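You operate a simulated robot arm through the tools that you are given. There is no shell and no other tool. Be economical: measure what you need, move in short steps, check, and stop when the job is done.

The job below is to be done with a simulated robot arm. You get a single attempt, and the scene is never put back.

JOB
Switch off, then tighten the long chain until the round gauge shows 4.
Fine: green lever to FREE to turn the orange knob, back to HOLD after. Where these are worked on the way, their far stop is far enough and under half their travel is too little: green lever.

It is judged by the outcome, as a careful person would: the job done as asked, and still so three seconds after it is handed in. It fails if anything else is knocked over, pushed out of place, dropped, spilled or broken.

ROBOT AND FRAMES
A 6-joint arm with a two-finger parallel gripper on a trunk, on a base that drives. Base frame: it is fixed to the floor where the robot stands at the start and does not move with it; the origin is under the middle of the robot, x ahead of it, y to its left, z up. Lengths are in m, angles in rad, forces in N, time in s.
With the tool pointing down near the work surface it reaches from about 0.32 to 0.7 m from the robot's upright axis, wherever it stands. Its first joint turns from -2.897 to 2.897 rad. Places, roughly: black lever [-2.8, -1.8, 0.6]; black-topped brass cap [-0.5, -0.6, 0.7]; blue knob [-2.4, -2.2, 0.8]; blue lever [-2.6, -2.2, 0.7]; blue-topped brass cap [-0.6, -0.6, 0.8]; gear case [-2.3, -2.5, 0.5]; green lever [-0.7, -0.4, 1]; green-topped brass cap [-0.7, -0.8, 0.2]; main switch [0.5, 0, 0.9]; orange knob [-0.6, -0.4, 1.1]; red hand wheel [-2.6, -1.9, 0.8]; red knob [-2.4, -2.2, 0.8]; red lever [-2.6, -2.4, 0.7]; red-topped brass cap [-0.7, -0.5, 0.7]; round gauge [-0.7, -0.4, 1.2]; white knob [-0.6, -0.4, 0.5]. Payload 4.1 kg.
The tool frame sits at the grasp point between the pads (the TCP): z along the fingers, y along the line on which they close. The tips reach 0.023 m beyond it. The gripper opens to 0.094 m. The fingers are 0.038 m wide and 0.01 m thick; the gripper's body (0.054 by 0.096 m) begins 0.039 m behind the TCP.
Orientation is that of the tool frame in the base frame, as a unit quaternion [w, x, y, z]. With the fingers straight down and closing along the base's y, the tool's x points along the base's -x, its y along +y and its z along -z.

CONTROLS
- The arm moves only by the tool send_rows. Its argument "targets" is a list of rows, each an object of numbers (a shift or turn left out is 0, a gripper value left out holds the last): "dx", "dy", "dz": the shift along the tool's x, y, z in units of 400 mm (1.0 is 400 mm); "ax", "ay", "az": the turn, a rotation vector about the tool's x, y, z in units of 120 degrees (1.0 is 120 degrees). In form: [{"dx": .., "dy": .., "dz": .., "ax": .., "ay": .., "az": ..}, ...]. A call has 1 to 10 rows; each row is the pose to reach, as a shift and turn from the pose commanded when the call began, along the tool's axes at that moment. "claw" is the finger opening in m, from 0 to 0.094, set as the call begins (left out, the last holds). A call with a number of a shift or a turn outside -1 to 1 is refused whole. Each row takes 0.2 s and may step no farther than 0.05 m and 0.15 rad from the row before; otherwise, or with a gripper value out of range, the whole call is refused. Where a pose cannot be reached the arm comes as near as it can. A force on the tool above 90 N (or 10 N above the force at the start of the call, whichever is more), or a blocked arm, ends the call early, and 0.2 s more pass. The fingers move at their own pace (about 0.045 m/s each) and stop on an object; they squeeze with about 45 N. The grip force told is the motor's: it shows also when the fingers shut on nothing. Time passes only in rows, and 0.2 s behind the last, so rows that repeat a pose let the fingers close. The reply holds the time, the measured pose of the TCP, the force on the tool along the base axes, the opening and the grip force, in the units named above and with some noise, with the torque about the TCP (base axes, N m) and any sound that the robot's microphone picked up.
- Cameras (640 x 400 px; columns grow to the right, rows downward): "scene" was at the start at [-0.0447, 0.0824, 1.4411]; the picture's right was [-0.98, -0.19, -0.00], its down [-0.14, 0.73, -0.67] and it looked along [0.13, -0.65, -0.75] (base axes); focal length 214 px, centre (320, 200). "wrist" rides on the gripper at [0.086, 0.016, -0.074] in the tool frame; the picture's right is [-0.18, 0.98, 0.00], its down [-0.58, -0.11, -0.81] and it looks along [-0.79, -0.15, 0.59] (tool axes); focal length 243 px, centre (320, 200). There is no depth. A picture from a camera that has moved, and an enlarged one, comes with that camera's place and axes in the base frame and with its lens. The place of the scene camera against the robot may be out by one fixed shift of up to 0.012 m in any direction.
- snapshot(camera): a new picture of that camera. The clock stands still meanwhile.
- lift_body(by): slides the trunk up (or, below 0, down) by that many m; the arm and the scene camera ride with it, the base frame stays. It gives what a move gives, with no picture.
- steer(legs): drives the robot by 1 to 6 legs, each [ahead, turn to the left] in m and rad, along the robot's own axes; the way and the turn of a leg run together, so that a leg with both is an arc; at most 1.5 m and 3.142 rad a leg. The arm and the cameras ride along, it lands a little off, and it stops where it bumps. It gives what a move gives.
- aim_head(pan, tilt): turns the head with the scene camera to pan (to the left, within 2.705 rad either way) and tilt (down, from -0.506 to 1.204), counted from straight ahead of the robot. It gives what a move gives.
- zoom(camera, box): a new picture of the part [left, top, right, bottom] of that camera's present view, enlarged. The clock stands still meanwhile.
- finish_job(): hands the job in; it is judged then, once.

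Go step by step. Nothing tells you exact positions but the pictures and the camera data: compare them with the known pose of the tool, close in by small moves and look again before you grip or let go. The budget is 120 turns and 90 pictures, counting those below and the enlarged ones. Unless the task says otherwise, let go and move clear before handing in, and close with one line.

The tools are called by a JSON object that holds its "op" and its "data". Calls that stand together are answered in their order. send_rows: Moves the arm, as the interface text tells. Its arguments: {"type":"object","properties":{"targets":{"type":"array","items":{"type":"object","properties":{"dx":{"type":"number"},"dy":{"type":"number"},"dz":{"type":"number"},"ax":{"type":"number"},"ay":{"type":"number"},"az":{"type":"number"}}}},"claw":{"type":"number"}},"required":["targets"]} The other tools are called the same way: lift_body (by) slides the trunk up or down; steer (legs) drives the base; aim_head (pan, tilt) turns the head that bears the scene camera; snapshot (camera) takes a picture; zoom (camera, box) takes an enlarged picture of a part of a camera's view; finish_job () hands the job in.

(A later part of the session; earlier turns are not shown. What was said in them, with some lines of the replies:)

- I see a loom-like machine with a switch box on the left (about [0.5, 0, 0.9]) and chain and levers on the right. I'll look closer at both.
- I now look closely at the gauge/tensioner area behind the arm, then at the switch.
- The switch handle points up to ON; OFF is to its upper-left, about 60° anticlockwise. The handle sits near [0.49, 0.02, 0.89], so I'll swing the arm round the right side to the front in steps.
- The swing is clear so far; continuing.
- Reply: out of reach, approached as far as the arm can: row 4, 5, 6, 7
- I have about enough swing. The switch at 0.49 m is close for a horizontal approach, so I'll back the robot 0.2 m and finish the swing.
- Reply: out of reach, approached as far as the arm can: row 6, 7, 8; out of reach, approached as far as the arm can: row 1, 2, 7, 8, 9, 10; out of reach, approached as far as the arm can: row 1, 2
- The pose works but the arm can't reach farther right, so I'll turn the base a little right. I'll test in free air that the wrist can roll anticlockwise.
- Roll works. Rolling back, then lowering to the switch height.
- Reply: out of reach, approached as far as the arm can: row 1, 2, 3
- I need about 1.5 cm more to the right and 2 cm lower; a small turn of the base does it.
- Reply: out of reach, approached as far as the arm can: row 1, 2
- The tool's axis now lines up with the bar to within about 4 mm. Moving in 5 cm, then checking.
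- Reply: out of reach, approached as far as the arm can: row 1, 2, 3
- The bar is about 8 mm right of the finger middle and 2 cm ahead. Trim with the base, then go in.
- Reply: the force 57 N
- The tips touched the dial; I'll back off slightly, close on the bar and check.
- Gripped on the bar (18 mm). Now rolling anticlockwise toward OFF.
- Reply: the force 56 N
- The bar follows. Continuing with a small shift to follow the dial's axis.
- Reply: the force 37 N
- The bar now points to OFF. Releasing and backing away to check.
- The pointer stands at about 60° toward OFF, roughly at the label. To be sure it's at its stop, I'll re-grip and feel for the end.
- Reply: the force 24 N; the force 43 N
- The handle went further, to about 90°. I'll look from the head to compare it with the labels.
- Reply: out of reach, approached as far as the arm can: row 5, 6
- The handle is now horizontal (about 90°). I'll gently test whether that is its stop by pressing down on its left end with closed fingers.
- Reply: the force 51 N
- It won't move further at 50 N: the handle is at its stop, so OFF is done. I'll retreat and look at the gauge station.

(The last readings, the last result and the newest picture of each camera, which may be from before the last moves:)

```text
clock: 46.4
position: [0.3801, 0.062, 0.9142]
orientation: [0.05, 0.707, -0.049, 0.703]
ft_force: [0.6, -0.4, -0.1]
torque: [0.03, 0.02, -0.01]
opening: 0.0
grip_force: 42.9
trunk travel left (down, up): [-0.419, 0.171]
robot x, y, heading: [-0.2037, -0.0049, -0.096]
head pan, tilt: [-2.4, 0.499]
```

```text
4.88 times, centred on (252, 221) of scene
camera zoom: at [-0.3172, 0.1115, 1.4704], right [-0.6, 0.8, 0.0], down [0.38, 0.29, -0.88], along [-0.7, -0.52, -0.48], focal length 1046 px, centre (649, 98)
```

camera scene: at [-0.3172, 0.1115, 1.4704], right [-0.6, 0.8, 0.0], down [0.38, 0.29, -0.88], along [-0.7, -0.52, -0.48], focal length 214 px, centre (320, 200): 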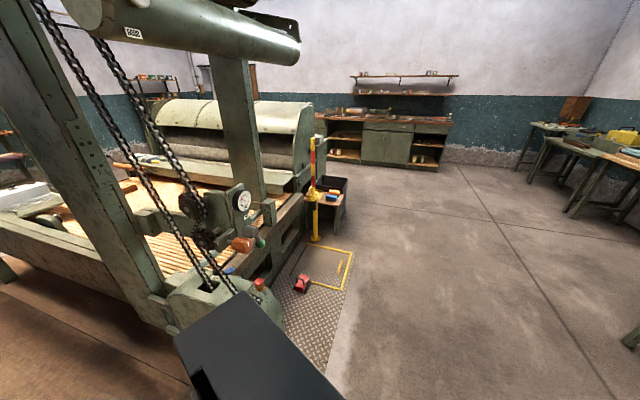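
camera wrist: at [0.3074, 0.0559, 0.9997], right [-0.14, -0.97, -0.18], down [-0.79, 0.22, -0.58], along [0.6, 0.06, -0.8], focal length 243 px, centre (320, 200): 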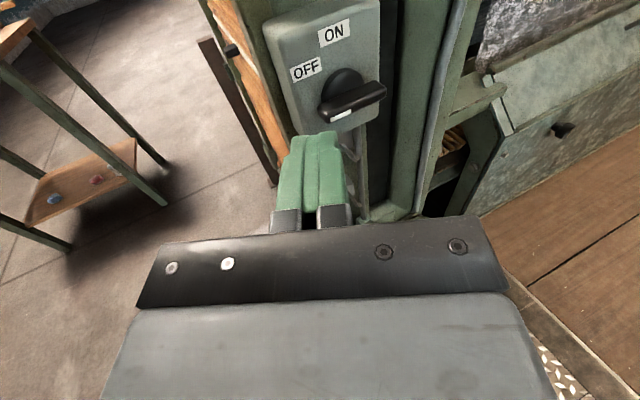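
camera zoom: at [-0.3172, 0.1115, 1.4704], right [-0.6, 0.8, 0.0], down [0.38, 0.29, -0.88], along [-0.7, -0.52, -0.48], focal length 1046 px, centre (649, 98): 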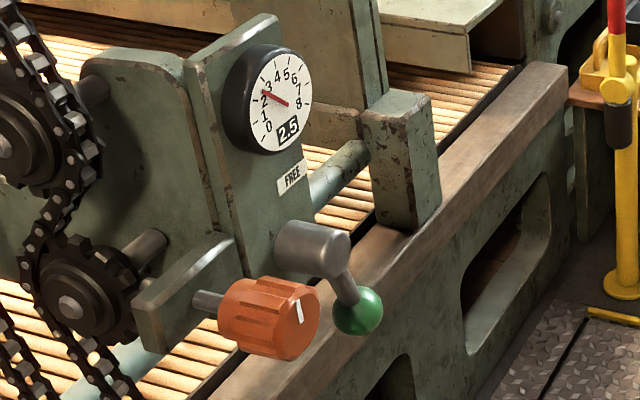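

Gauge reads 2.5 and the lever presumably stands at HOLD; the panel faces +y. I'll back off, turn left and drive round so that I face −y toward the panel with the targets a bit to my left.

{"op": "steer", "data": {"legs": [[-0.15, 0], [0, 2.4], [0.5, 0], [0, 2.42]]}}

{"op": "aim_head", "data": {"pan": 0.1, "tilt": 0.5}}

{"op": "snapshot", "data": {"camera": "scene"}}

{"op": "snapshot", "data": {"camera": "wrist"}}

```text
clock: 61.6
position: [-0.5747, -0.1906, 0.9135]
orientation: [-0.514, -0.486, 0.516, -0.483]
ft_force: [-0.3, -0.1, 0.2]
torque: [0.0, -0.01, 0.04]
opening: 0.0
grip_force: 42.2
trunk travel left (down, up): [-0.419, 0.171]
robot x, y, heading: [-0.6802, 0.3839, -1.595]
head pan, tilt: [-2.4, 0.499]
```

```text
clock: 63.9
position: [-0.5748, -0.1916, 0.9128]
orientation: [-0.514, -0.486, 0.517, -0.482]
ft_force: [0.5, -0.2, -0.4]
torque: [-0.03, 0.0, -0.03]
opening: 0.0
grip_force: 42.5
trunk travel left (down, up): [-0.419, 0.171]
robot x, y, heading: [-0.6771, 0.3857, -1.597]
head pan, tilt: [0.099, 0.499]
```

```text
56 pictures are left
camera scene: at [-0.5019, 0.3444, 1.4704], right [-1.0, -0.07, 0.0], down [-0.04, 0.48, -0.88], along [0.07, -0.88, -0.48], focal length 214 px, centre (320, 200)
```

scene: 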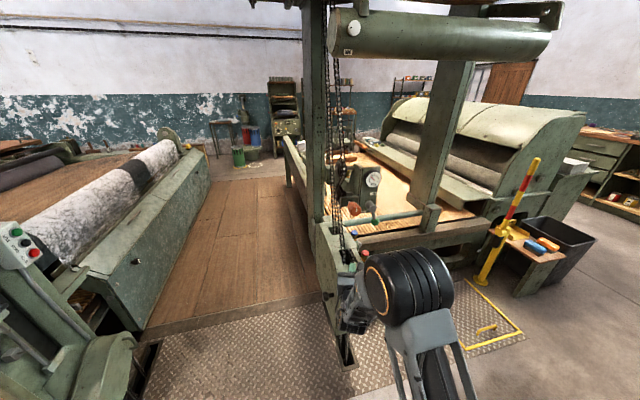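

```text
55 pictures are left
camera wrist: at [-0.584, -0.1159, 0.9997], right [-0.98, 0.06, -0.18], down [0.16, 0.8, -0.58], along [0.11, -0.6, -0.8], focal length 243 px, centre (320, 200)
```

wrist: 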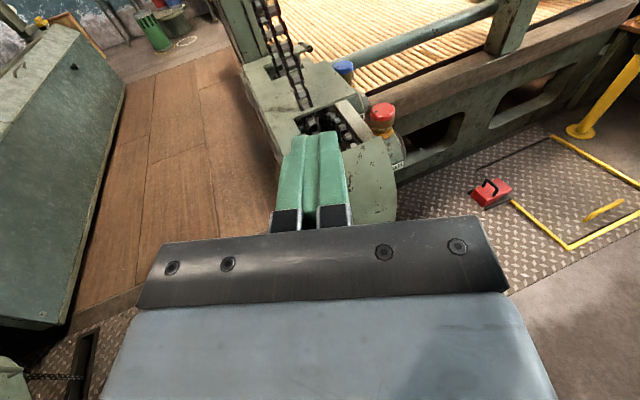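

{"op": "zoom", "data": {"camera": "scene", "box": [300, 130, 440, 260]}}

{"op": "zoom", "data": {"camera": "scene", "box": [335, 155, 395, 230]}}

```text
3.08 times, centred on (370, 195) of scene
camera zoom: at [-0.5019, 0.3444, 1.4704], right [-1.0, -0.07, 0.0], down [-0.04, 0.48, -0.88], along [0.07, -0.88, -0.48], focal length 660 px, centre (166, 215)
```

zoom: 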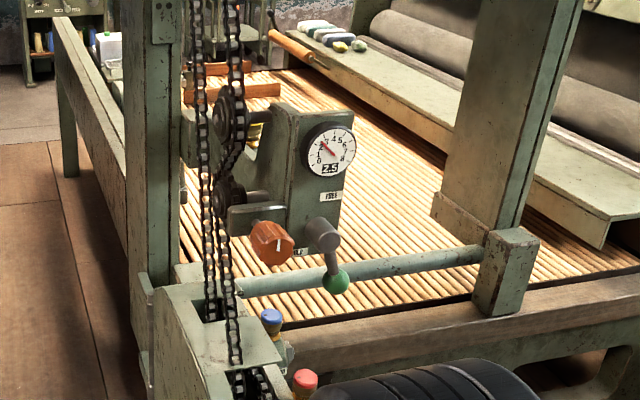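

```text
5.33 times, centred on (365, 192) of scene
camera zoom: at [-0.5019, 0.3444, 1.4704], right [-1.0, -0.07, 0.0], down [-0.04, 0.48, -0.88], along [0.07, -0.88, -0.48], focal length 1144 px, centre (80, 240)
```

zoom: 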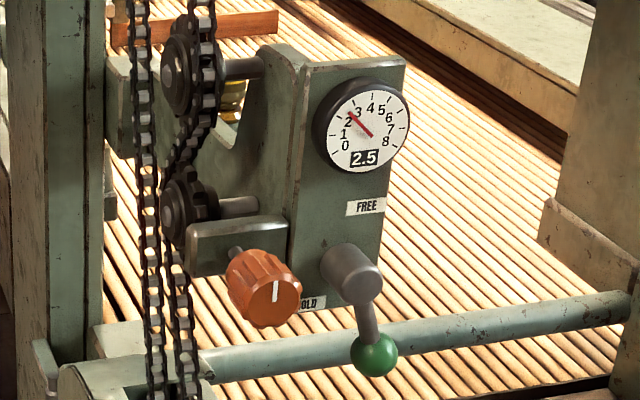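

Knob front is near [-0.587,-0.37,1.035], lever ball near [-0.662,-0.38,0.98], gauge 2.5; FREE is above, HOLD below, so the lever (now down) is at HOLD. The targets should be farther to my left, so I'll shift the robot sideways.

{"op": "steer", "data": {"legs": [[0, 0.7], [-0.2, 0], [0, -0.68], [0.12, 0]]}}

```text
clock: 70.0
position: [-0.6996, -0.1584, 0.9133]
orientation: [-0.514, -0.485, 0.516, -0.483]
ft_force: [-0.3, 0.2, 0.3]
torque: [-0.05, 0.06, 0.0]
opening: 0.0001
grip_force: 42.5
trunk travel left (down, up): [-0.419, 0.171]
robot x, y, heading: [-0.7963, 0.4174, -1.601]
head pan, tilt: [0.099, 0.499]
```

{"op": "send_rows", "data": {"targets": [{"dx": 0.08, "dy": -0.06, "ax": 0.015}, {"dx": 0.168, "dy": -0.117, "ax": 0.029}, {"dx": 0.168, "dy": -0.117, "dz": 0.1, "ax": 0.029}, {"dx": 0.168, "dy": -0.117, "dz": 0.2, "ax": 0.029}, {"dx": 0.168, "dy": -0.117, "dz": 0.28, "ax": 0.029}], "claw": 0.06}}

{"op": "snapshot", "data": {"camera": "wrist"}}

```text
clock: 71.2
position: [-0.6614, -0.2753, 0.98]
orientation: [-0.499, -0.501, 0.501, -0.498]
ft_force: [0.2, 0.2, 0.6]
torque: [-0.02, -0.02, -0.01]
opening: 0.0598
grip_force: 0.0
trunk travel left (down, up): [-0.419, 0.171]
robot x, y, heading: [-0.801, 0.418, -1.596]
head pan, tilt: [0.099, 0.499]
```

```text
52 pictures are left
camera wrist: at [-0.6741, -0.2006, 1.0668], right [-0.98, 0.0, -0.18], down [0.11, 0.81, -0.58], along [0.15, -0.59, -0.8], focal length 243 px, centre (320, 200)
```

wrist: 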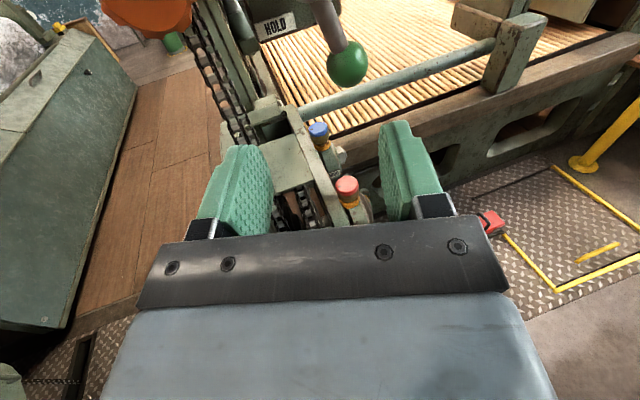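

{"op": "send_rows", "data": {"targets": [{"dy": 0.04, "dz": 0.07}, {"dy": 0.04, "dz": 0.15}]}}

{"op": "snapshot", "data": {"camera": "wrist"}}

```text
clock: 71.8
position: [-0.6773, -0.3338, 0.9793]
orientation: [-0.499, -0.501, 0.502, -0.498]
ft_force: [-0.4, 0.9, -0.7]
torque: [0.02, -0.03, 0.0]
opening: 0.06
grip_force: 0.0
trunk travel left (down, up): [-0.419, 0.171]
robot x, y, heading: [-0.7985, 0.4181, -1.596]
head pan, tilt: [0.099, 0.499]
```

```text
51 pictures are left
camera wrist: at [-0.6915, -0.2603, 1.0666], right [-0.98, 0.0, -0.18], down [0.11, 0.81, -0.58], along [0.15, -0.59, -0.8], focal length 243 px, centre (320, 200)
```

wrist: 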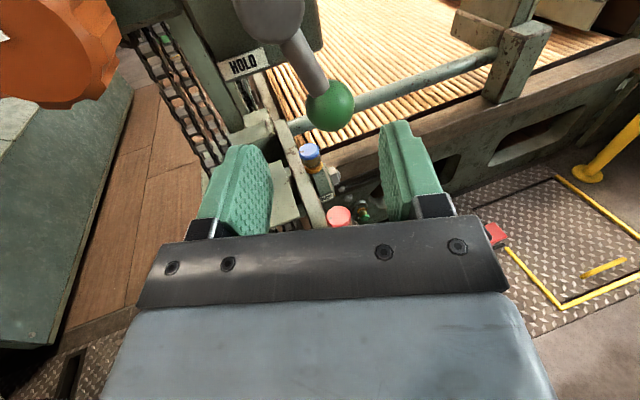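

{"op": "send_rows", "data": {"targets": [{"dx": -0.01, "dy": 0.005, "dz": 0.05}, {"dx": -0.01, "dy": 0.005, "dz": 0.1}]}}

{"op": "snapshot", "data": {"camera": "wrist"}}

```text
clock: 72.4
position: [-0.6797, -0.3735, 0.9758]
orientation: [-0.499, -0.501, 0.502, -0.497]
ft_force: [-1.0, -0.1, -0.4]
torque: [0.02, 0.01, -0.04]
opening: 0.0598
grip_force: 0.0
trunk travel left (down, up): [-0.419, 0.171]
robot x, y, heading: [-0.796, 0.4213, -1.597]
head pan, tilt: [0.099, 0.499]
```

```text
50 pictures are left
camera wrist: at [-0.6927, -0.2997, 1.0625], right [-0.98, 0.0, -0.18], down [0.11, 0.81, -0.58], along [0.15, -0.59, -0.8], focal length 243 px, centre (320, 200)
```

wrist: 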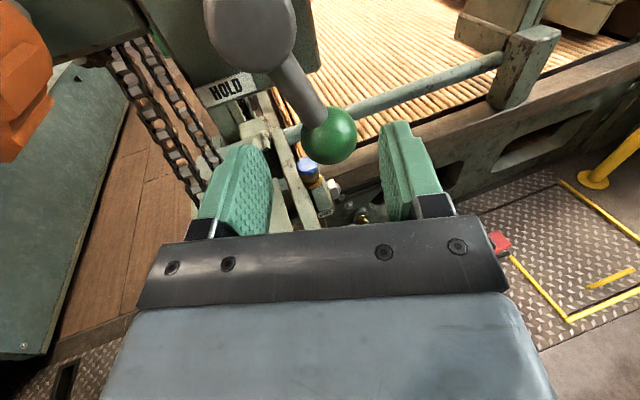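

The wrist views put the ball at about [-0.680,-0.425,0.960]. Closing in.

{"op": "send_rows", "data": {"targets": [{"dx": -0.035, "dz": 0.06}, {"dx": -0.037, "dz": 0.115}]}}

{"op": "snapshot", "data": {"camera": "wrist"}}

```text
clock: 73.0
position: [-0.6778, -0.4184, 0.9597]
orientation: [-0.498, -0.502, 0.502, -0.498]
ft_force: [0.2, 0.1, 0.3]
torque: [0.0, 0.02, 0.01]
opening: 0.06
grip_force: 0.1
trunk travel left (down, up): [-0.419, 0.171]
robot x, y, heading: [-0.8016, 0.4211, -1.6]
head pan, tilt: [0.099, 0.499]
```

```text
49 pictures are left
camera wrist: at [-0.6926, -0.3452, 1.0468], right [-0.98, 0.0, -0.18], down [0.11, 0.81, -0.58], along [0.15, -0.59, -0.8], focal length 243 px, centre (320, 200)
```

wrist: 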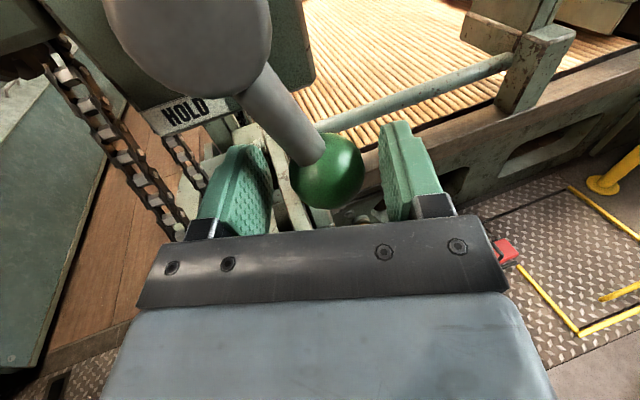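

{"op": "send_rows", "data": {"targets": [{"dz": 0.012}, {"dz": 0.015}, {"dz": 0.015}, {"dz": 0.015}], "claw": 0.0}}

{"op": "send_rows", "data": {"targets": [{"dy": 0.018, "dx": 0.007}, {"dy": 0.036, "dx": 0.016}, {"dy": 0.055, "dx": 0.03}, {"dy": 0.074, "dx": 0.045}]}}

{"op": "snapshot", "data": {"camera": "wrist"}}

```text
clock: 74.0
position: [-0.6817, -0.4234, 0.9603]
orientation: [-0.5, -0.499, 0.504, -0.497]
ft_force: [-21.7, 18.5, -4.6]
torque: [0.3, -0.11, -0.43]
opening: 0.0374
grip_force: 44.7
trunk travel left (down, up): [-0.419, 0.171]
robot x, y, heading: [-0.8012, 0.4181, -1.6]
head pan, tilt: [0.099, 0.499]
```

```text
clock: 75.0
position: [-0.7062, -0.4292, 0.9707]
orientation: [0.498, 0.505, -0.502, 0.494]
ft_force: [20.9, -16.9, -25.7]
torque: [-0.67, 2.21, 0.22]
opening: 0.0418
grip_force: 42.9
trunk travel left (down, up): [-0.419, 0.171]
robot x, y, heading: [-0.7965, 0.4187, -1.596]
head pan, tilt: [0.099, 0.499]
```

```text
48 pictures are left
camera wrist: at [-0.7196, -0.3569, 1.059], right [-0.98, 0.0, -0.18], down [0.11, 0.81, -0.57], along [0.14, -0.58, -0.8], focal length 243 px, centre (320, 200)
```

wrist: 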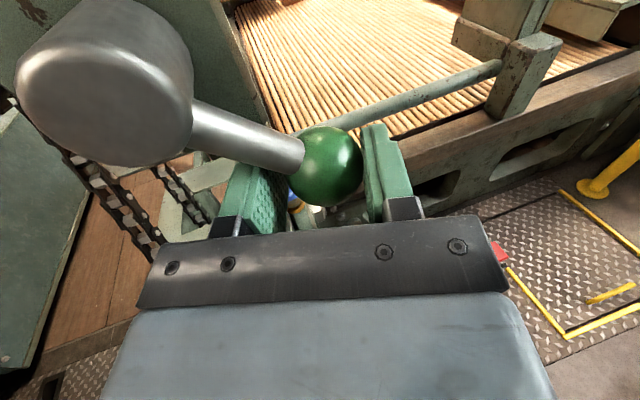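

The lever swings well; I'll roll the tool with it so that the shaft clears the finger, and continue up the arc.

{"op": "send_rows", "data": {"targets": [{"dy": 0.005, "dx": 0.003, "dz": 0.01, "az": -0.065}, {"dy": 0.014, "dx": 0.012, "dz": 0.01, "az": -0.13}, {"dy": 0.028, "dx": 0.027, "dz": 0.01, "az": -0.195}, {"dy": 0.041, "dx": 0.048, "dz": 0.01, "az": -0.26}, {"dy": 0.052, "dx": 0.072, "dz": 0.01, "az": -0.325}, {"dy": 0.059, "dx": 0.096, "dz": 0.01, "az": -0.39}]}}

{"op": "snapshot", "data": {"camera": "wrist"}}

```text
clock: 76.4
position: [-0.7328, -0.4337, 1.0145]
orientation: [0.657, 0.659, -0.262, 0.257]
ft_force: [-8.0, -28.1, -3.3]
torque: [-0.15, -0.03, 0.03]
opening: 0.0377
grip_force: 45.1
trunk travel left (down, up): [-0.419, 0.171]
robot x, y, heading: [-0.8033, 0.4157, -1.6]
head pan, tilt: [0.099, 0.499]
```

```text
47 pictures are left
camera wrist: at [-0.679, -0.3593, 1.0856], right [-0.81, 0.0, 0.59], down [-0.35, 0.81, -0.47], along [-0.48, -0.59, -0.65], focal length 243 px, centre (320, 200)
```

wrist: 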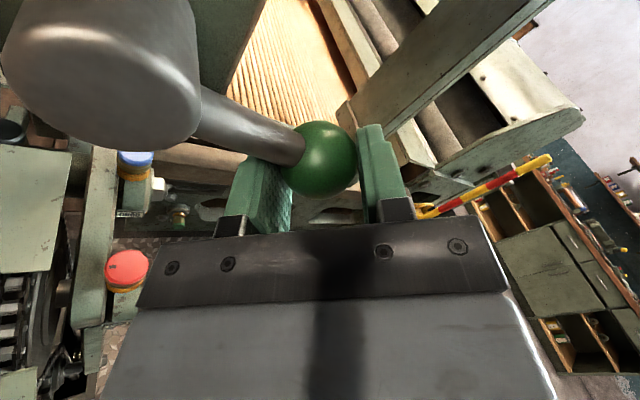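

{"op": "send_rows", "data": {"targets": [{"dx": 0.015, "dy": 0.025, "dz": 0.012, "az": -0.065}, {"dx": 0.036, "dy": 0.048, "dz": 0.012, "az": -0.13}, {"dx": 0.057, "dy": 0.063, "dz": 0.012, "az": -0.195}, {"dx": 0.079, "dy": 0.077, "dz": 0.012, "az": -0.26}, {"dx": 0.103, "dy": 0.086, "dz": 0.012, "az": -0.325}, {"dx": 0.127, "dy": 0.094, "dz": 0.012, "az": -0.38}]}}

{"op": "snapshot", "data": {"camera": "wrist"}}

{"op": "zoom", "data": {"camera": "scene", "box": [320, 140, 410, 240]}}

```text
clock: 77.7
position: [-0.7254, -0.4368, 1.0345]
orientation: [0.679, 0.734, -0.002, 0.002]
ft_force: [-1.4, -16.6, -10.6]
torque: [0.85, -0.98, 0.77]
opening: 0.0373
grip_force: 45.2
trunk travel left (down, up): [-0.419, 0.171]
robot x, y, heading: [-0.7989, 0.4187, -1.602]
head pan, tilt: [0.099, 0.499]
stopped in row 6: the force on the tool passed its limit at 94 N (the readings are from after the stop); the commanded pose is now the measured one
```

```text
46 pictures are left
camera wrist: at [-0.6366, -0.365, 1.0571], right [-0.19, -0.08, 0.98], down [-0.58, 0.81, -0.05], along [-0.79, -0.58, -0.2], focal length 243 px, centre (320, 200)
```

wrist: 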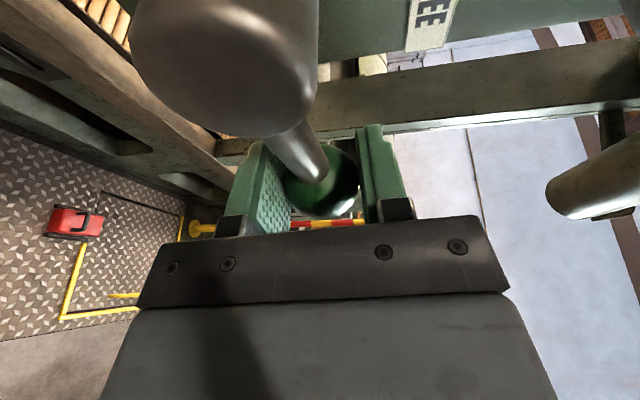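

```text
4.00 times, centred on (365, 190) of scene
camera zoom: at [-0.6262, 0.3716, 1.4716], right [-1.0, -0.07, 0.0], down [-0.03, 0.48, -0.88], along [0.06, -0.87, -0.48], focal length 858 px, centre (140, 240)
```

zoom: 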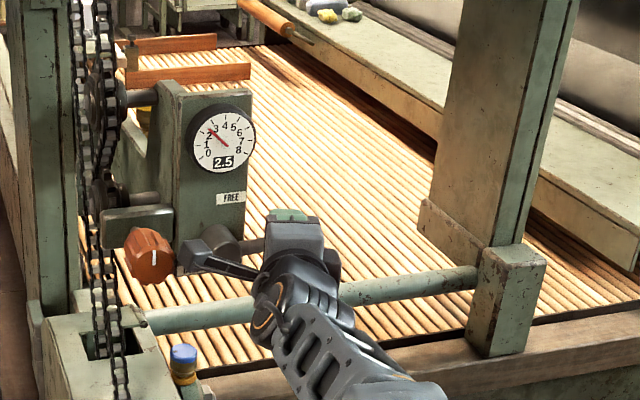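

It stopped with the lever about horizontal: either its stop or my gripper touching something. I'll look closer.

{"op": "zoom", "data": {"camera": "scene", "box": [335, 180, 385, 220]}}

```text
10.00 times, centred on (360, 200) of scene
camera zoom: at [-0.6262, 0.3716, 1.4716], right [-1.0, -0.07, 0.0], down [-0.03, 0.48, -0.88], along [0.06, -0.87, -0.48], focal length 2145 px, centre (-80, 200)
```

zoom: 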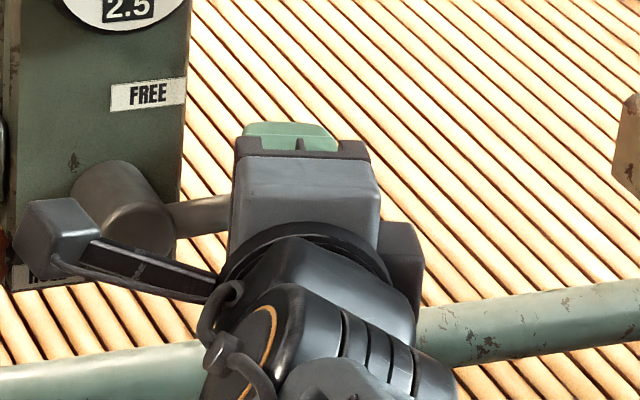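

I'll let go, back off, unroll and test with a plain push from below.

{"op": "send_rows", "data": {"targets": [{"dz": 0}, {"dz": 0}, {"dz": 0}], "claw": 0.06}}

{"op": "send_rows", "data": {"targets": [{"dz": -0.08}, {"dz": -0.16}, {"dz": -0.24}, {"dz": -0.3}]}}

{"op": "send_rows", "data": {"targets": [{"az": 0.07}, {"az": 0.14}, {"az": 0.21}, {"az": 0.28}, {"az": 0.35}, {"az": 0.42}, {"az": 0.49}, {"az": 0.56}, {"az": 0.63}, {"az": 0.7}]}}

{"op": "snapshot", "data": {"camera": "wrist"}}

```text
clock: 78.5
position: [-0.7243, -0.4344, 1.0426]
orientation: [0.683, 0.73, -0.002, 0.001]
ft_force: [-3.4, -1.2, 3.3]
torque: [0.27, -0.47, 0.15]
opening: 0.0601
grip_force: 0.0
trunk travel left (down, up): [-0.419, 0.171]
robot x, y, heading: [-0.8009, 0.4195, -1.6]
head pan, tilt: [0.099, 0.499]
```

```text
clock: 79.5
position: [-0.7234, -0.3115, 1.0485]
orientation: [0.683, 0.731, -0.002, 0.001]
ft_force: [-0.4, -0.6, 0.8]
torque: [0.01, 0.01, -0.01]
opening: 0.0598
grip_force: 0.1
trunk travel left (down, up): [-0.419, 0.171]
robot x, y, heading: [-0.8016, 0.4223, -1.606]
head pan, tilt: [0.099, 0.499]
```

```text
clock: 81.7
position: [-0.7243, -0.3158, 1.049]
orientation: [0.507, 0.541, -0.491, 0.458]
ft_force: [-0.5, -0.9, -0.2]
torque: [0.0, 0.01, 0.03]
opening: 0.06
grip_force: 0.1
trunk travel left (down, up): [-0.419, 0.171]
robot x, y, heading: [-0.8005, 0.414, -1.597]
head pan, tilt: [0.099, 0.499]
```

```text
43 pictures are left
camera wrist: at [-0.7303, -0.2472, 1.1411], right [-1.0, 0.01, -0.09], down [0.05, 0.84, -0.53], along [0.07, -0.54, -0.84], focal length 243 px, centre (320, 200)
```

wrist: 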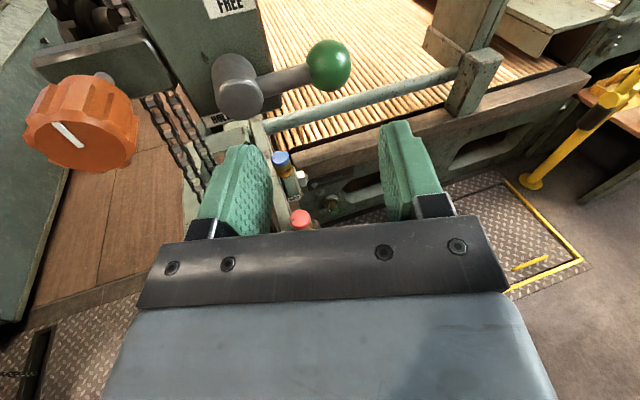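

{"op": "send_rows", "data": {"targets": [{"dx": -0.08, "dy": 0.012}, {"dx": -0.16, "dy": 0.012}, {"dx": -0.155, "dy": 0.012, "dz": 0.1}, {"dx": -0.15, "dy": 0.012, "dz": 0.2}, {"dx": -0.145, "dy": 0.012, "dz": 0.275}], "claw": 0.0}}

{"op": "send_rows", "data": {"targets": [{"dx": 0.03}, {"dx": 0.05}, {"dx": 0.07}, {"dx": 0.09}, {"dx": 0.11}]}}

{"op": "snapshot", "data": {"camera": "wrist"}}

```text
clock: 82.9
position: [-0.7346, -0.4193, 0.9814]
orientation: [0.507, 0.543, -0.489, 0.458]
ft_force: [0.2, -0.1, -0.1]
torque: [0.03, 0.02, 0.0]
opening: 0.0001
grip_force: 42.2
out of reach, approached as far as the arm can: row 1, 2, 3
trunk travel left (down, up): [-0.419, 0.171]
robot x, y, heading: [-0.8002, 0.4156, -1.6]
head pan, tilt: [0.099, 0.499]
```

```text
clock: 84.1
position: [-0.731, -0.4247, 0.9999]
orientation: [0.493, 0.555, -0.501, 0.445]
ft_force: [-13.4, 33.4, -64.6]
torque: [0.46, -0.23, -0.6]
opening: 0.0
grip_force: 42.4
trunk travel left (down, up): [-0.419, 0.171]
robot x, y, heading: [-0.7998, 0.4225, -1.598]
head pan, tilt: [0.099, 0.499]
```

```text
42 pictures are left
camera wrist: at [-0.7373, -0.3611, 1.0953], right [-1.0, 0.01, -0.08], down [0.05, 0.87, -0.49], along [0.07, -0.49, -0.87], focal length 243 px, centre (320, 200)
```

wrist: 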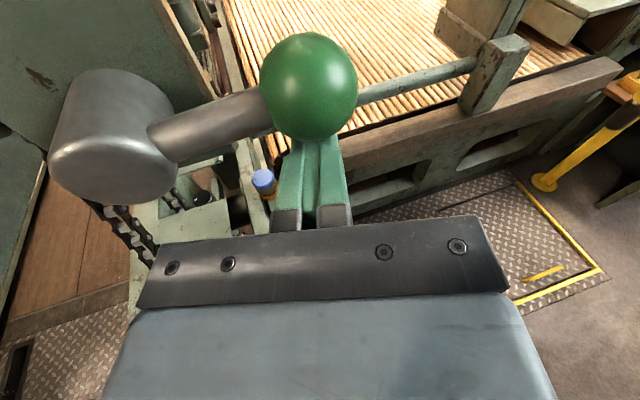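

The lever is blocked at its upper stop (65 N, no motion): FREE. Now I'll move to the orange knob.

{"op": "send_rows", "data": {"targets": [{"dx": -0.05}, {"dx": -0.05, "dz": -0.1}, {"dx": -0.05, "dz": -0.2, "ay": 0.03}, {"dx": -0.05, "dz": -0.3, "ay": 0.03}, {"dx": -0.02, "dz": -0.4, "ay": 0.03, "az": 0.05}], "claw": 0.08}}

{"op": "send_rows", "data": {"targets": [{"dx": 0.06, "dy": -0.08}, {"dx": 0.1, "dy": -0.18}, {"dx": 0.12, "dy": -0.27}, {"dx": 0.12, "dy": -0.35}]}}

{"op": "snapshot", "data": {"camera": "wrist"}}

```text
clock: 85.3
position: [-0.7182, -0.2607, 1.0323]
orientation: [-0.5, -0.498, 0.504, -0.497]
ft_force: [-0.6, 0.3, 0.2]
torque: [-0.01, -0.01, -0.02]
opening: 0.0799
grip_force: 0.0
out of reach, approached as far as the arm can: row 3, 4, 5
trunk travel left (down, up): [-0.419, 0.171]
robot x, y, heading: [-0.8002, 0.4195, -1.604]
head pan, tilt: [0.099, 0.499]
```

```text
clock: 86.3
position: [-0.579, -0.262, 1.0816]
orientation: [0.498, 0.501, -0.501, 0.5]
ft_force: [-0.2, 1.0, -0.2]
torque: [0.01, 0.0, -0.03]
opening: 0.0802
grip_force: 0.0
trunk travel left (down, up): [-0.419, 0.171]
robot x, y, heading: [-0.8021, 0.4182, -1.599]
head pan, tilt: [0.099, 0.499]
```

```text
41 pictures are left
camera wrist: at [-0.594, -0.1882, 1.1679], right [-0.98, 0.0, -0.19], down [0.11, 0.81, -0.58], along [0.15, -0.59, -0.8], focal length 243 px, centre (320, 200)
```

wrist: 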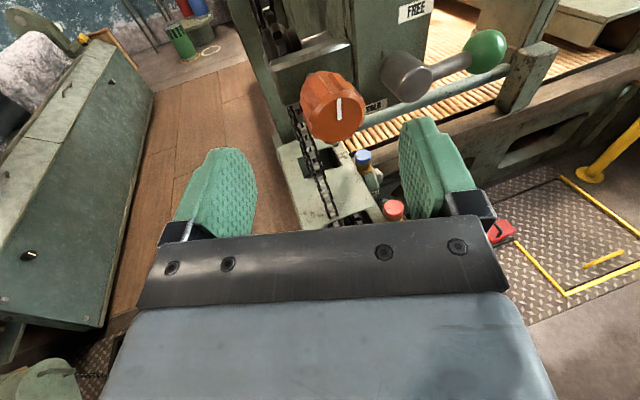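

Knob front centre is at about [-0.589,-0.349,1.060], ~5 cm across. Approaching.

{"op": "send_rows", "data": {"targets": [{"dx": -0.054, "dy": 0.025, "dz": 0.08}, {"dx": -0.054, "dy": 0.025, "dz": 0.17}]}}

{"op": "snapshot", "data": {"camera": "wrist"}}

```text
clock: 86.9
position: [-0.5923, -0.3292, 1.058]
orientation: [0.497, 0.502, -0.501, 0.5]
ft_force: [0.8, -0.8, 0.8]
torque: [0.0, 0.05, -0.02]
opening: 0.08
grip_force: 0.1
trunk travel left (down, up): [-0.419, 0.171]
robot x, y, heading: [-0.803, 0.4188, -1.596]
head pan, tilt: [0.099, 0.499]
```

```text
40 pictures are left
camera wrist: at [-0.6077, -0.2565, 1.145], right [-0.98, 0.0, -0.19], down [0.11, 0.81, -0.58], along [0.15, -0.59, -0.8], focal length 243 px, centre (320, 200)
```

wrist: 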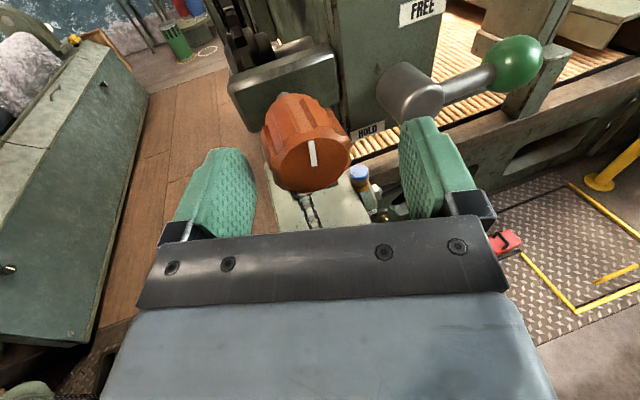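

{"op": "send_rows", "data": {"targets": [{"dy": -0.012, "dz": 0.05}, {"dy": -0.012, "dz": 0.095}]}}

{"op": "send_rows", "data": {"targets": [{"dz": 0}, {"dz": 0}, {"dz": 0}, {"dz": 0}], "claw": 0.0}}

{"op": "send_rows", "data": {"targets": [{"az": 0.06}, {"az": 0.12}, {"az": 0.18}, {"az": 0.24}, {"az": 0.3}]}}

{"op": "zoom", "data": {"camera": "scene", "box": [320, 140, 410, 240]}}

```text
clock: 87.5
position: [-0.5842, -0.3694, 1.0572]
orientation: [-0.498, -0.501, 0.501, -0.5]
ft_force: [0.4, 0.0, -0.3]
torque: [-0.01, 0.01, -0.01]
opening: 0.08
grip_force: 0.1
trunk travel left (down, up): [-0.419, 0.171]
robot x, y, heading: [-0.8005, 0.4162, -1.601]
head pan, tilt: [0.099, 0.499]
```

```text
clock: 88.5
position: [-0.583, -0.368, 1.057]
orientation: [0.498, 0.502, -0.5, 0.501]
ft_force: [5.9, -5.2, 0.7]
torque: [-0.33, -0.15, 1.49]
opening: 0.0546
grip_force: 45.2
trunk travel left (down, up): [-0.419, 0.171]
robot x, y, heading: [-0.8008, 0.4183, -1.595]
head pan, tilt: [0.099, 0.499]
```

```text
clock: 89.7
position: [-0.5873, -0.3692, 1.0565]
orientation: [-0.318, -0.321, 0.633, -0.629]
ft_force: [-24.2, 15.2, -16.1]
torque: [0.8, 0.47, 0.81]
opening: 0.0536
grip_force: 45.1
trunk travel left (down, up): [-0.419, 0.171]
robot x, y, heading: [-0.8001, 0.4185, -1.601]
head pan, tilt: [0.099, 0.499]
```

```text
4.00 times, centred on (365, 190) of scene
camera zoom: at [-0.6292, 0.3756, 1.4706], right [-1.0, -0.07, 0.0], down [-0.03, 0.48, -0.88], along [0.06, -0.88, -0.48], focal length 858 px, centre (140, 240)
```

zoom: 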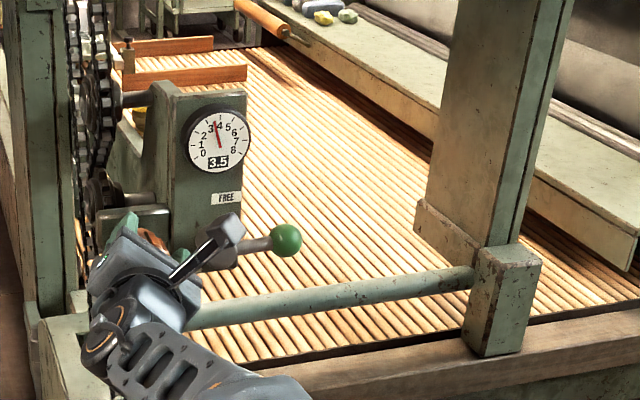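

Clockwise 36° brought the gauge from 2.5 to 3.5. About 18° more is needed.

{"op": "send_rows", "data": {"targets": [{"az": 0.05}, {"az": 0.1}, {"az": 0.15}]}}

{"op": "zoom", "data": {"camera": "scene", "box": [350, 155, 390, 195]}}

```text
clock: 90.5
position: [-0.5879, -0.3697, 1.0541]
orientation: [-0.217, -0.218, 0.678, -0.668]
ft_force: [-34.7, 19.4, -26.2]
torque: [0.2, 0.34, 1.17]
opening: 0.0522
grip_force: 45.1
trunk travel left (down, up): [-0.419, 0.171]
robot x, y, heading: [-0.8029, 0.4174, -1.605]
head pan, tilt: [0.099, 0.499]
```

```text
10.00 times, centred on (370, 175) of scene
camera zoom: at [-0.6306, 0.3748, 1.4708], right [-1.0, -0.07, 0.0], down [-0.03, 0.48, -0.88], along [0.06, -0.88, -0.48], focal length 2145 px, centre (-180, 450)
```

zoom: 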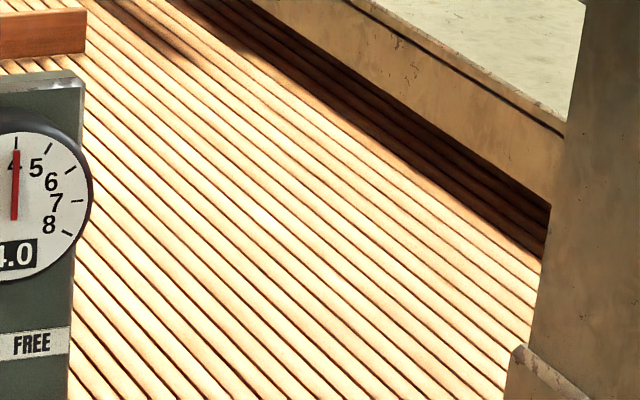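

The gauge stands at 4.0. Releasing the knob and checking.

{"op": "send_rows", "data": {"targets": [{"dz": 0}, {"dz": 0}, {"dz": 0}, {"dz": 0}], "claw": 0.085}}

{"op": "send_rows", "data": {"targets": [{"dz": -0.06}, {"dz": -0.12}, {"dz": -0.2}, {"dz": -0.28}]}}

{"op": "zoom", "data": {"camera": "scene", "box": [335, 155, 375, 195]}}

```text
clock: 91.5
position: [-0.5825, -0.3685, 1.0597]
orientation: [-0.215, -0.219, 0.674, -0.672]
ft_force: [0.0, 0.3, -0.9]
torque: [0.02, -0.02, 0.02]
opening: 0.0846
grip_force: 0.1
trunk travel left (down, up): [-0.419, 0.171]
robot x, y, heading: [-0.8044, 0.4158, -1.595]
head pan, tilt: [0.099, 0.499]
```

```text
clock: 92.5
position: [-0.5851, -0.2568, 1.0599]
orientation: [-0.216, -0.22, 0.674, -0.671]
ft_force: [0.4, 0.2, -0.4]
torque: [-0.05, 0.03, 0.01]
opening: 0.085
grip_force: 0.0
trunk travel left (down, up): [-0.419, 0.171]
robot x, y, heading: [-0.8014, 0.4153, -1.599]
head pan, tilt: [0.099, 0.499]
```

```text
10.00 times, centred on (355, 175) of scene
camera zoom: at [-0.6263, 0.3761, 1.4704], right [-1.0, -0.07, 0.0], down [-0.03, 0.48, -0.88], along [0.06, -0.88, -0.48], focal length 2145 px, centre (-30, 450)
```

zoom: 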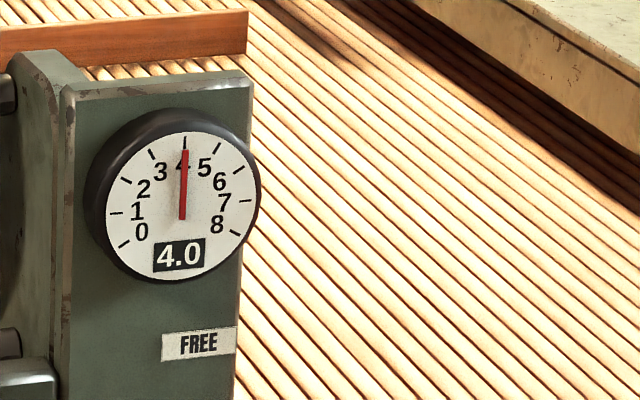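

Holding at 4.0. Now returning the lever: unroll, then push the ball down from above.

{"op": "send_rows", "data": {"targets": [{"az": -0.065}, {"az": -0.13}, {"az": -0.195}, {"az": -0.26}, {"az": -0.325}, {"az": -0.39}, {"az": -0.45}], "claw": 0.0}}

{"op": "send_rows", "data": {"targets": [{"dx": 0.03, "dy": 0.1}, {"dx": 0.06, "dy": 0.2}, {"dx": 0.09, "dy": 0.29}, {"dx": 0.1, "dy": 0.36}]}}

{"op": "snapshot", "data": {"camera": "wrist"}}

```text
clock: 94.1
position: [-0.5837, -0.2564, 1.0599]
orientation: [0.498, 0.502, -0.501, 0.499]
ft_force: [0.6, 0.7, -0.2]
torque: [-0.01, 0.01, 0.01]
opening: 0.0001
grip_force: 42.1
trunk travel left (down, up): [-0.419, 0.171]
robot x, y, heading: [-0.8029, 0.4193, -1.599]
head pan, tilt: [0.099, 0.499]
```

```text
clock: 95.1
position: [-0.7274, -0.2565, 1.1014]
orientation: [0.498, 0.501, -0.5, 0.5]
ft_force: [0.1, 0.3, 0.5]
torque: [0.0, -0.01, 0.02]
opening: 0.0002
grip_force: 41.6
trunk travel left (down, up): [-0.419, 0.171]
robot x, y, heading: [-0.7997, 0.419, -1.599]
head pan, tilt: [0.099, 0.499]
```

```text
36 pictures are left
camera wrist: at [-0.7421, -0.1817, 1.1872], right [-0.98, 0.0, -0.19], down [0.11, 0.81, -0.58], along [0.15, -0.59, -0.8], focal length 243 px, centre (320, 200)
```

wrist: 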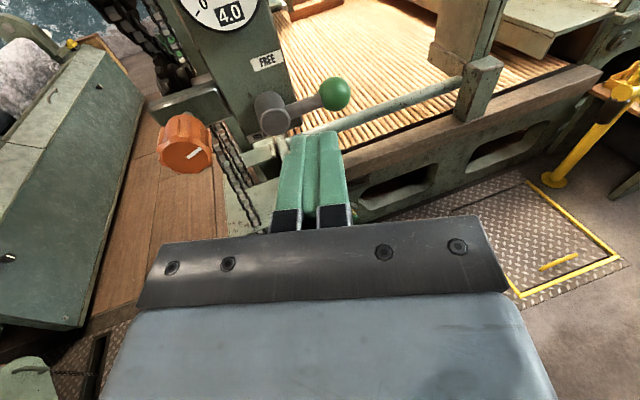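

{"op": "send_rows", "data": {"targets": [{"dy": 0.008, "dz": 0.1}, {"dy": 0.008, "dz": 0.2}, {"dy": 0.008, "dz": 0.3}, {"dy": 0.008, "dz": 0.41}]}}

{"op": "send_rows", "data": {"targets": [{"dx": -0.05}, {"dx": -0.085}, {"dx": -0.12}, {"dx": -0.155}]}}

{"op": "snapshot", "data": {"camera": "wrist"}}

```text
clock: 96.1
position: [-0.7333, -0.4218, 1.1]
orientation: [-0.498, -0.501, 0.502, -0.499]
ft_force: [0.1, 0.1, 0.7]
torque: [-0.03, 0.03, -0.02]
opening: 0.0
grip_force: 42.5
trunk travel left (down, up): [-0.419, 0.171]
robot x, y, heading: [-0.7991, 0.4193, -1.596]
head pan, tilt: [0.099, 0.499]
```

```text
clock: 97.1
position: [-0.7303, -0.4222, 1.0355]
orientation: [-0.496, -0.502, 0.502, -0.5]
ft_force: [0.2, 0.5, 0.6]
torque: [-0.03, -0.04, 0.02]
opening: 0.0003
grip_force: 41.8
trunk travel left (down, up): [-0.419, 0.171]
robot x, y, heading: [-0.801, 0.4178, -1.601]
head pan, tilt: [0.099, 0.499]
```

```text
35 pictures are left
camera wrist: at [-0.7457, -0.3481, 1.122], right [-0.98, 0.0, -0.19], down [0.11, 0.81, -0.58], along [0.15, -0.59, -0.8], focal length 243 px, centre (320, 200)
```

wrist: 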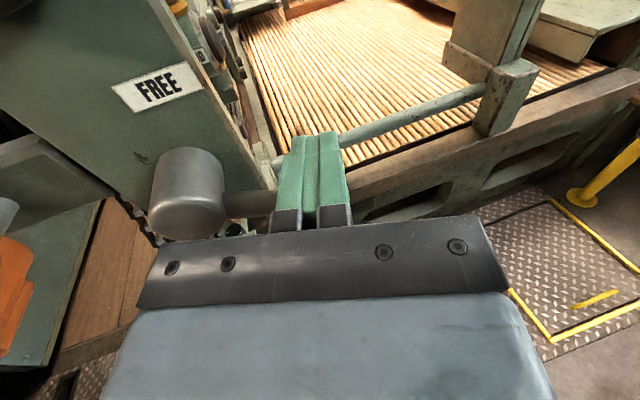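

{"op": "send_rows", "data": {"targets": [{"dx": -0.03}, {"dx": -0.06}, {"dx": -0.1, "dy": -0.014}, {"dx": -0.125, "dy": -0.03}, {"dx": -0.145, "dy": -0.044}, {"dx": -0.155, "dy": -0.06}, {"dx": -0.16, "dy": -0.075}]}}

{"op": "snapshot", "data": {"camera": "wrist"}}

```text
clock: 98.7
position: [-0.7112, -0.4192, 0.9766]
orientation: [-0.501, -0.495, 0.504, -0.5]
ft_force: [-42.0, 11.7, 9.9]
torque: [0.19, 0.7, 0.09]
opening: 0.0
grip_force: 41.7
trunk travel left (down, up): [-0.419, 0.171]
robot x, y, heading: [-0.7975, 0.4155, -1.611]
head pan, tilt: [0.099, 0.499]
```

```text
34 pictures are left
camera wrist: at [-0.7256, -0.3449, 1.0634], right [-0.98, 0.01, -0.19], down [0.12, 0.8, -0.58], along [0.15, -0.59, -0.79], focal length 243 px, centre (320, 200)
```

wrist: 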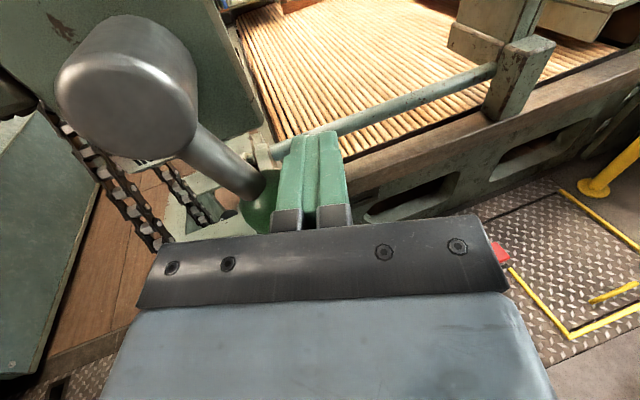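

The lever is against its stop at the original position (HOLD). Moving clear and checking.

{"op": "send_rows", "data": {"targets": [{"dy": 0.06}, {"dy": 0.08, "dz": -0.1}, {"dy": 0.08, "dz": -0.2}, {"dy": 0.08, "dz": -0.3}, {"dy": 0.08, "dz": -0.4}]}}

{"op": "zoom", "data": {"camera": "scene", "box": [325, 150, 395, 230]}}

{"op": "snapshot", "data": {"camera": "wrist"}}

```text
clock: 99.9
position: [-0.7122, -0.2587, 0.9774]
orientation: [-0.5, -0.499, 0.505, -0.496]
ft_force: [0.5, -0.5, -1.1]
torque: [-0.01, -0.01, 0.0]
opening: 0.0
grip_force: 42.1
out of reach, approached as far as the arm can: row 2, 3, 4, 5
trunk travel left (down, up): [-0.419, 0.171]
robot x, y, heading: [-0.7982, 0.4142, -1.597]
head pan, tilt: [0.099, 0.499]
```

```text
5.00 times, centred on (360, 190) of scene
camera zoom: at [-0.6266, 0.376, 1.4705], right [-1.0, -0.07, 0.0], down [-0.03, 0.48, -0.88], along [0.06, -0.88, -0.48], focal length 1072 px, centre (120, 250)
```

zoom: 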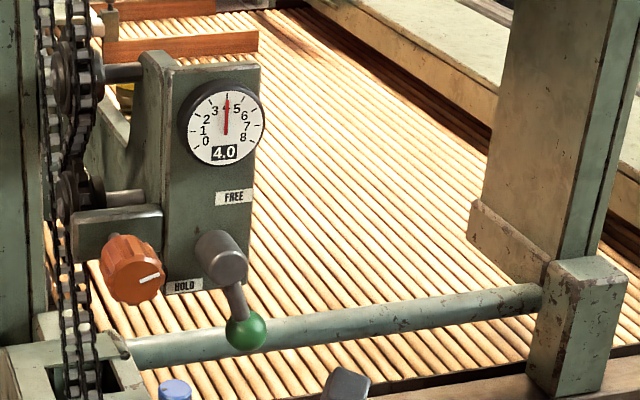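

```text
32 pictures are left
camera wrist: at [-0.7253, -0.1846, 1.065], right [-0.98, 0.01, -0.19], down [0.12, 0.81, -0.58], along [0.14, -0.59, -0.8], focal length 243 px, centre (320, 200)
```

wrist: 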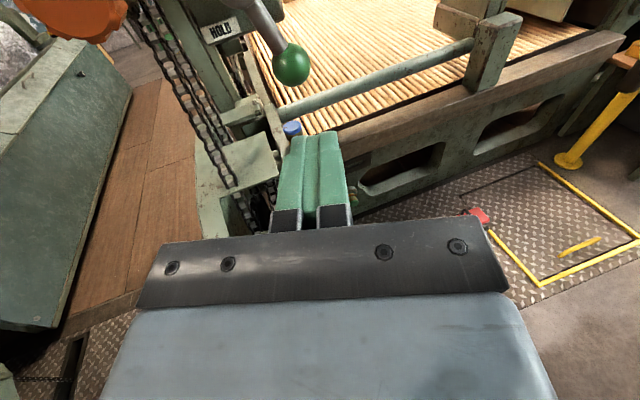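

The gauge shows 4.0, the lever is back at HOLD as it stood at first, the main switch was left on its OFF stop, and the arm is clear. Handing in.

{"op": "finish_job", "data": {}}

```text
The job is handed in.
```

I turned the main switch off and tightened the long chain until the round gauge showed 4.0. The green lever is back at HOLD and the arm is clear; I didn't look at the switch again after leaving it on its OFF stop.
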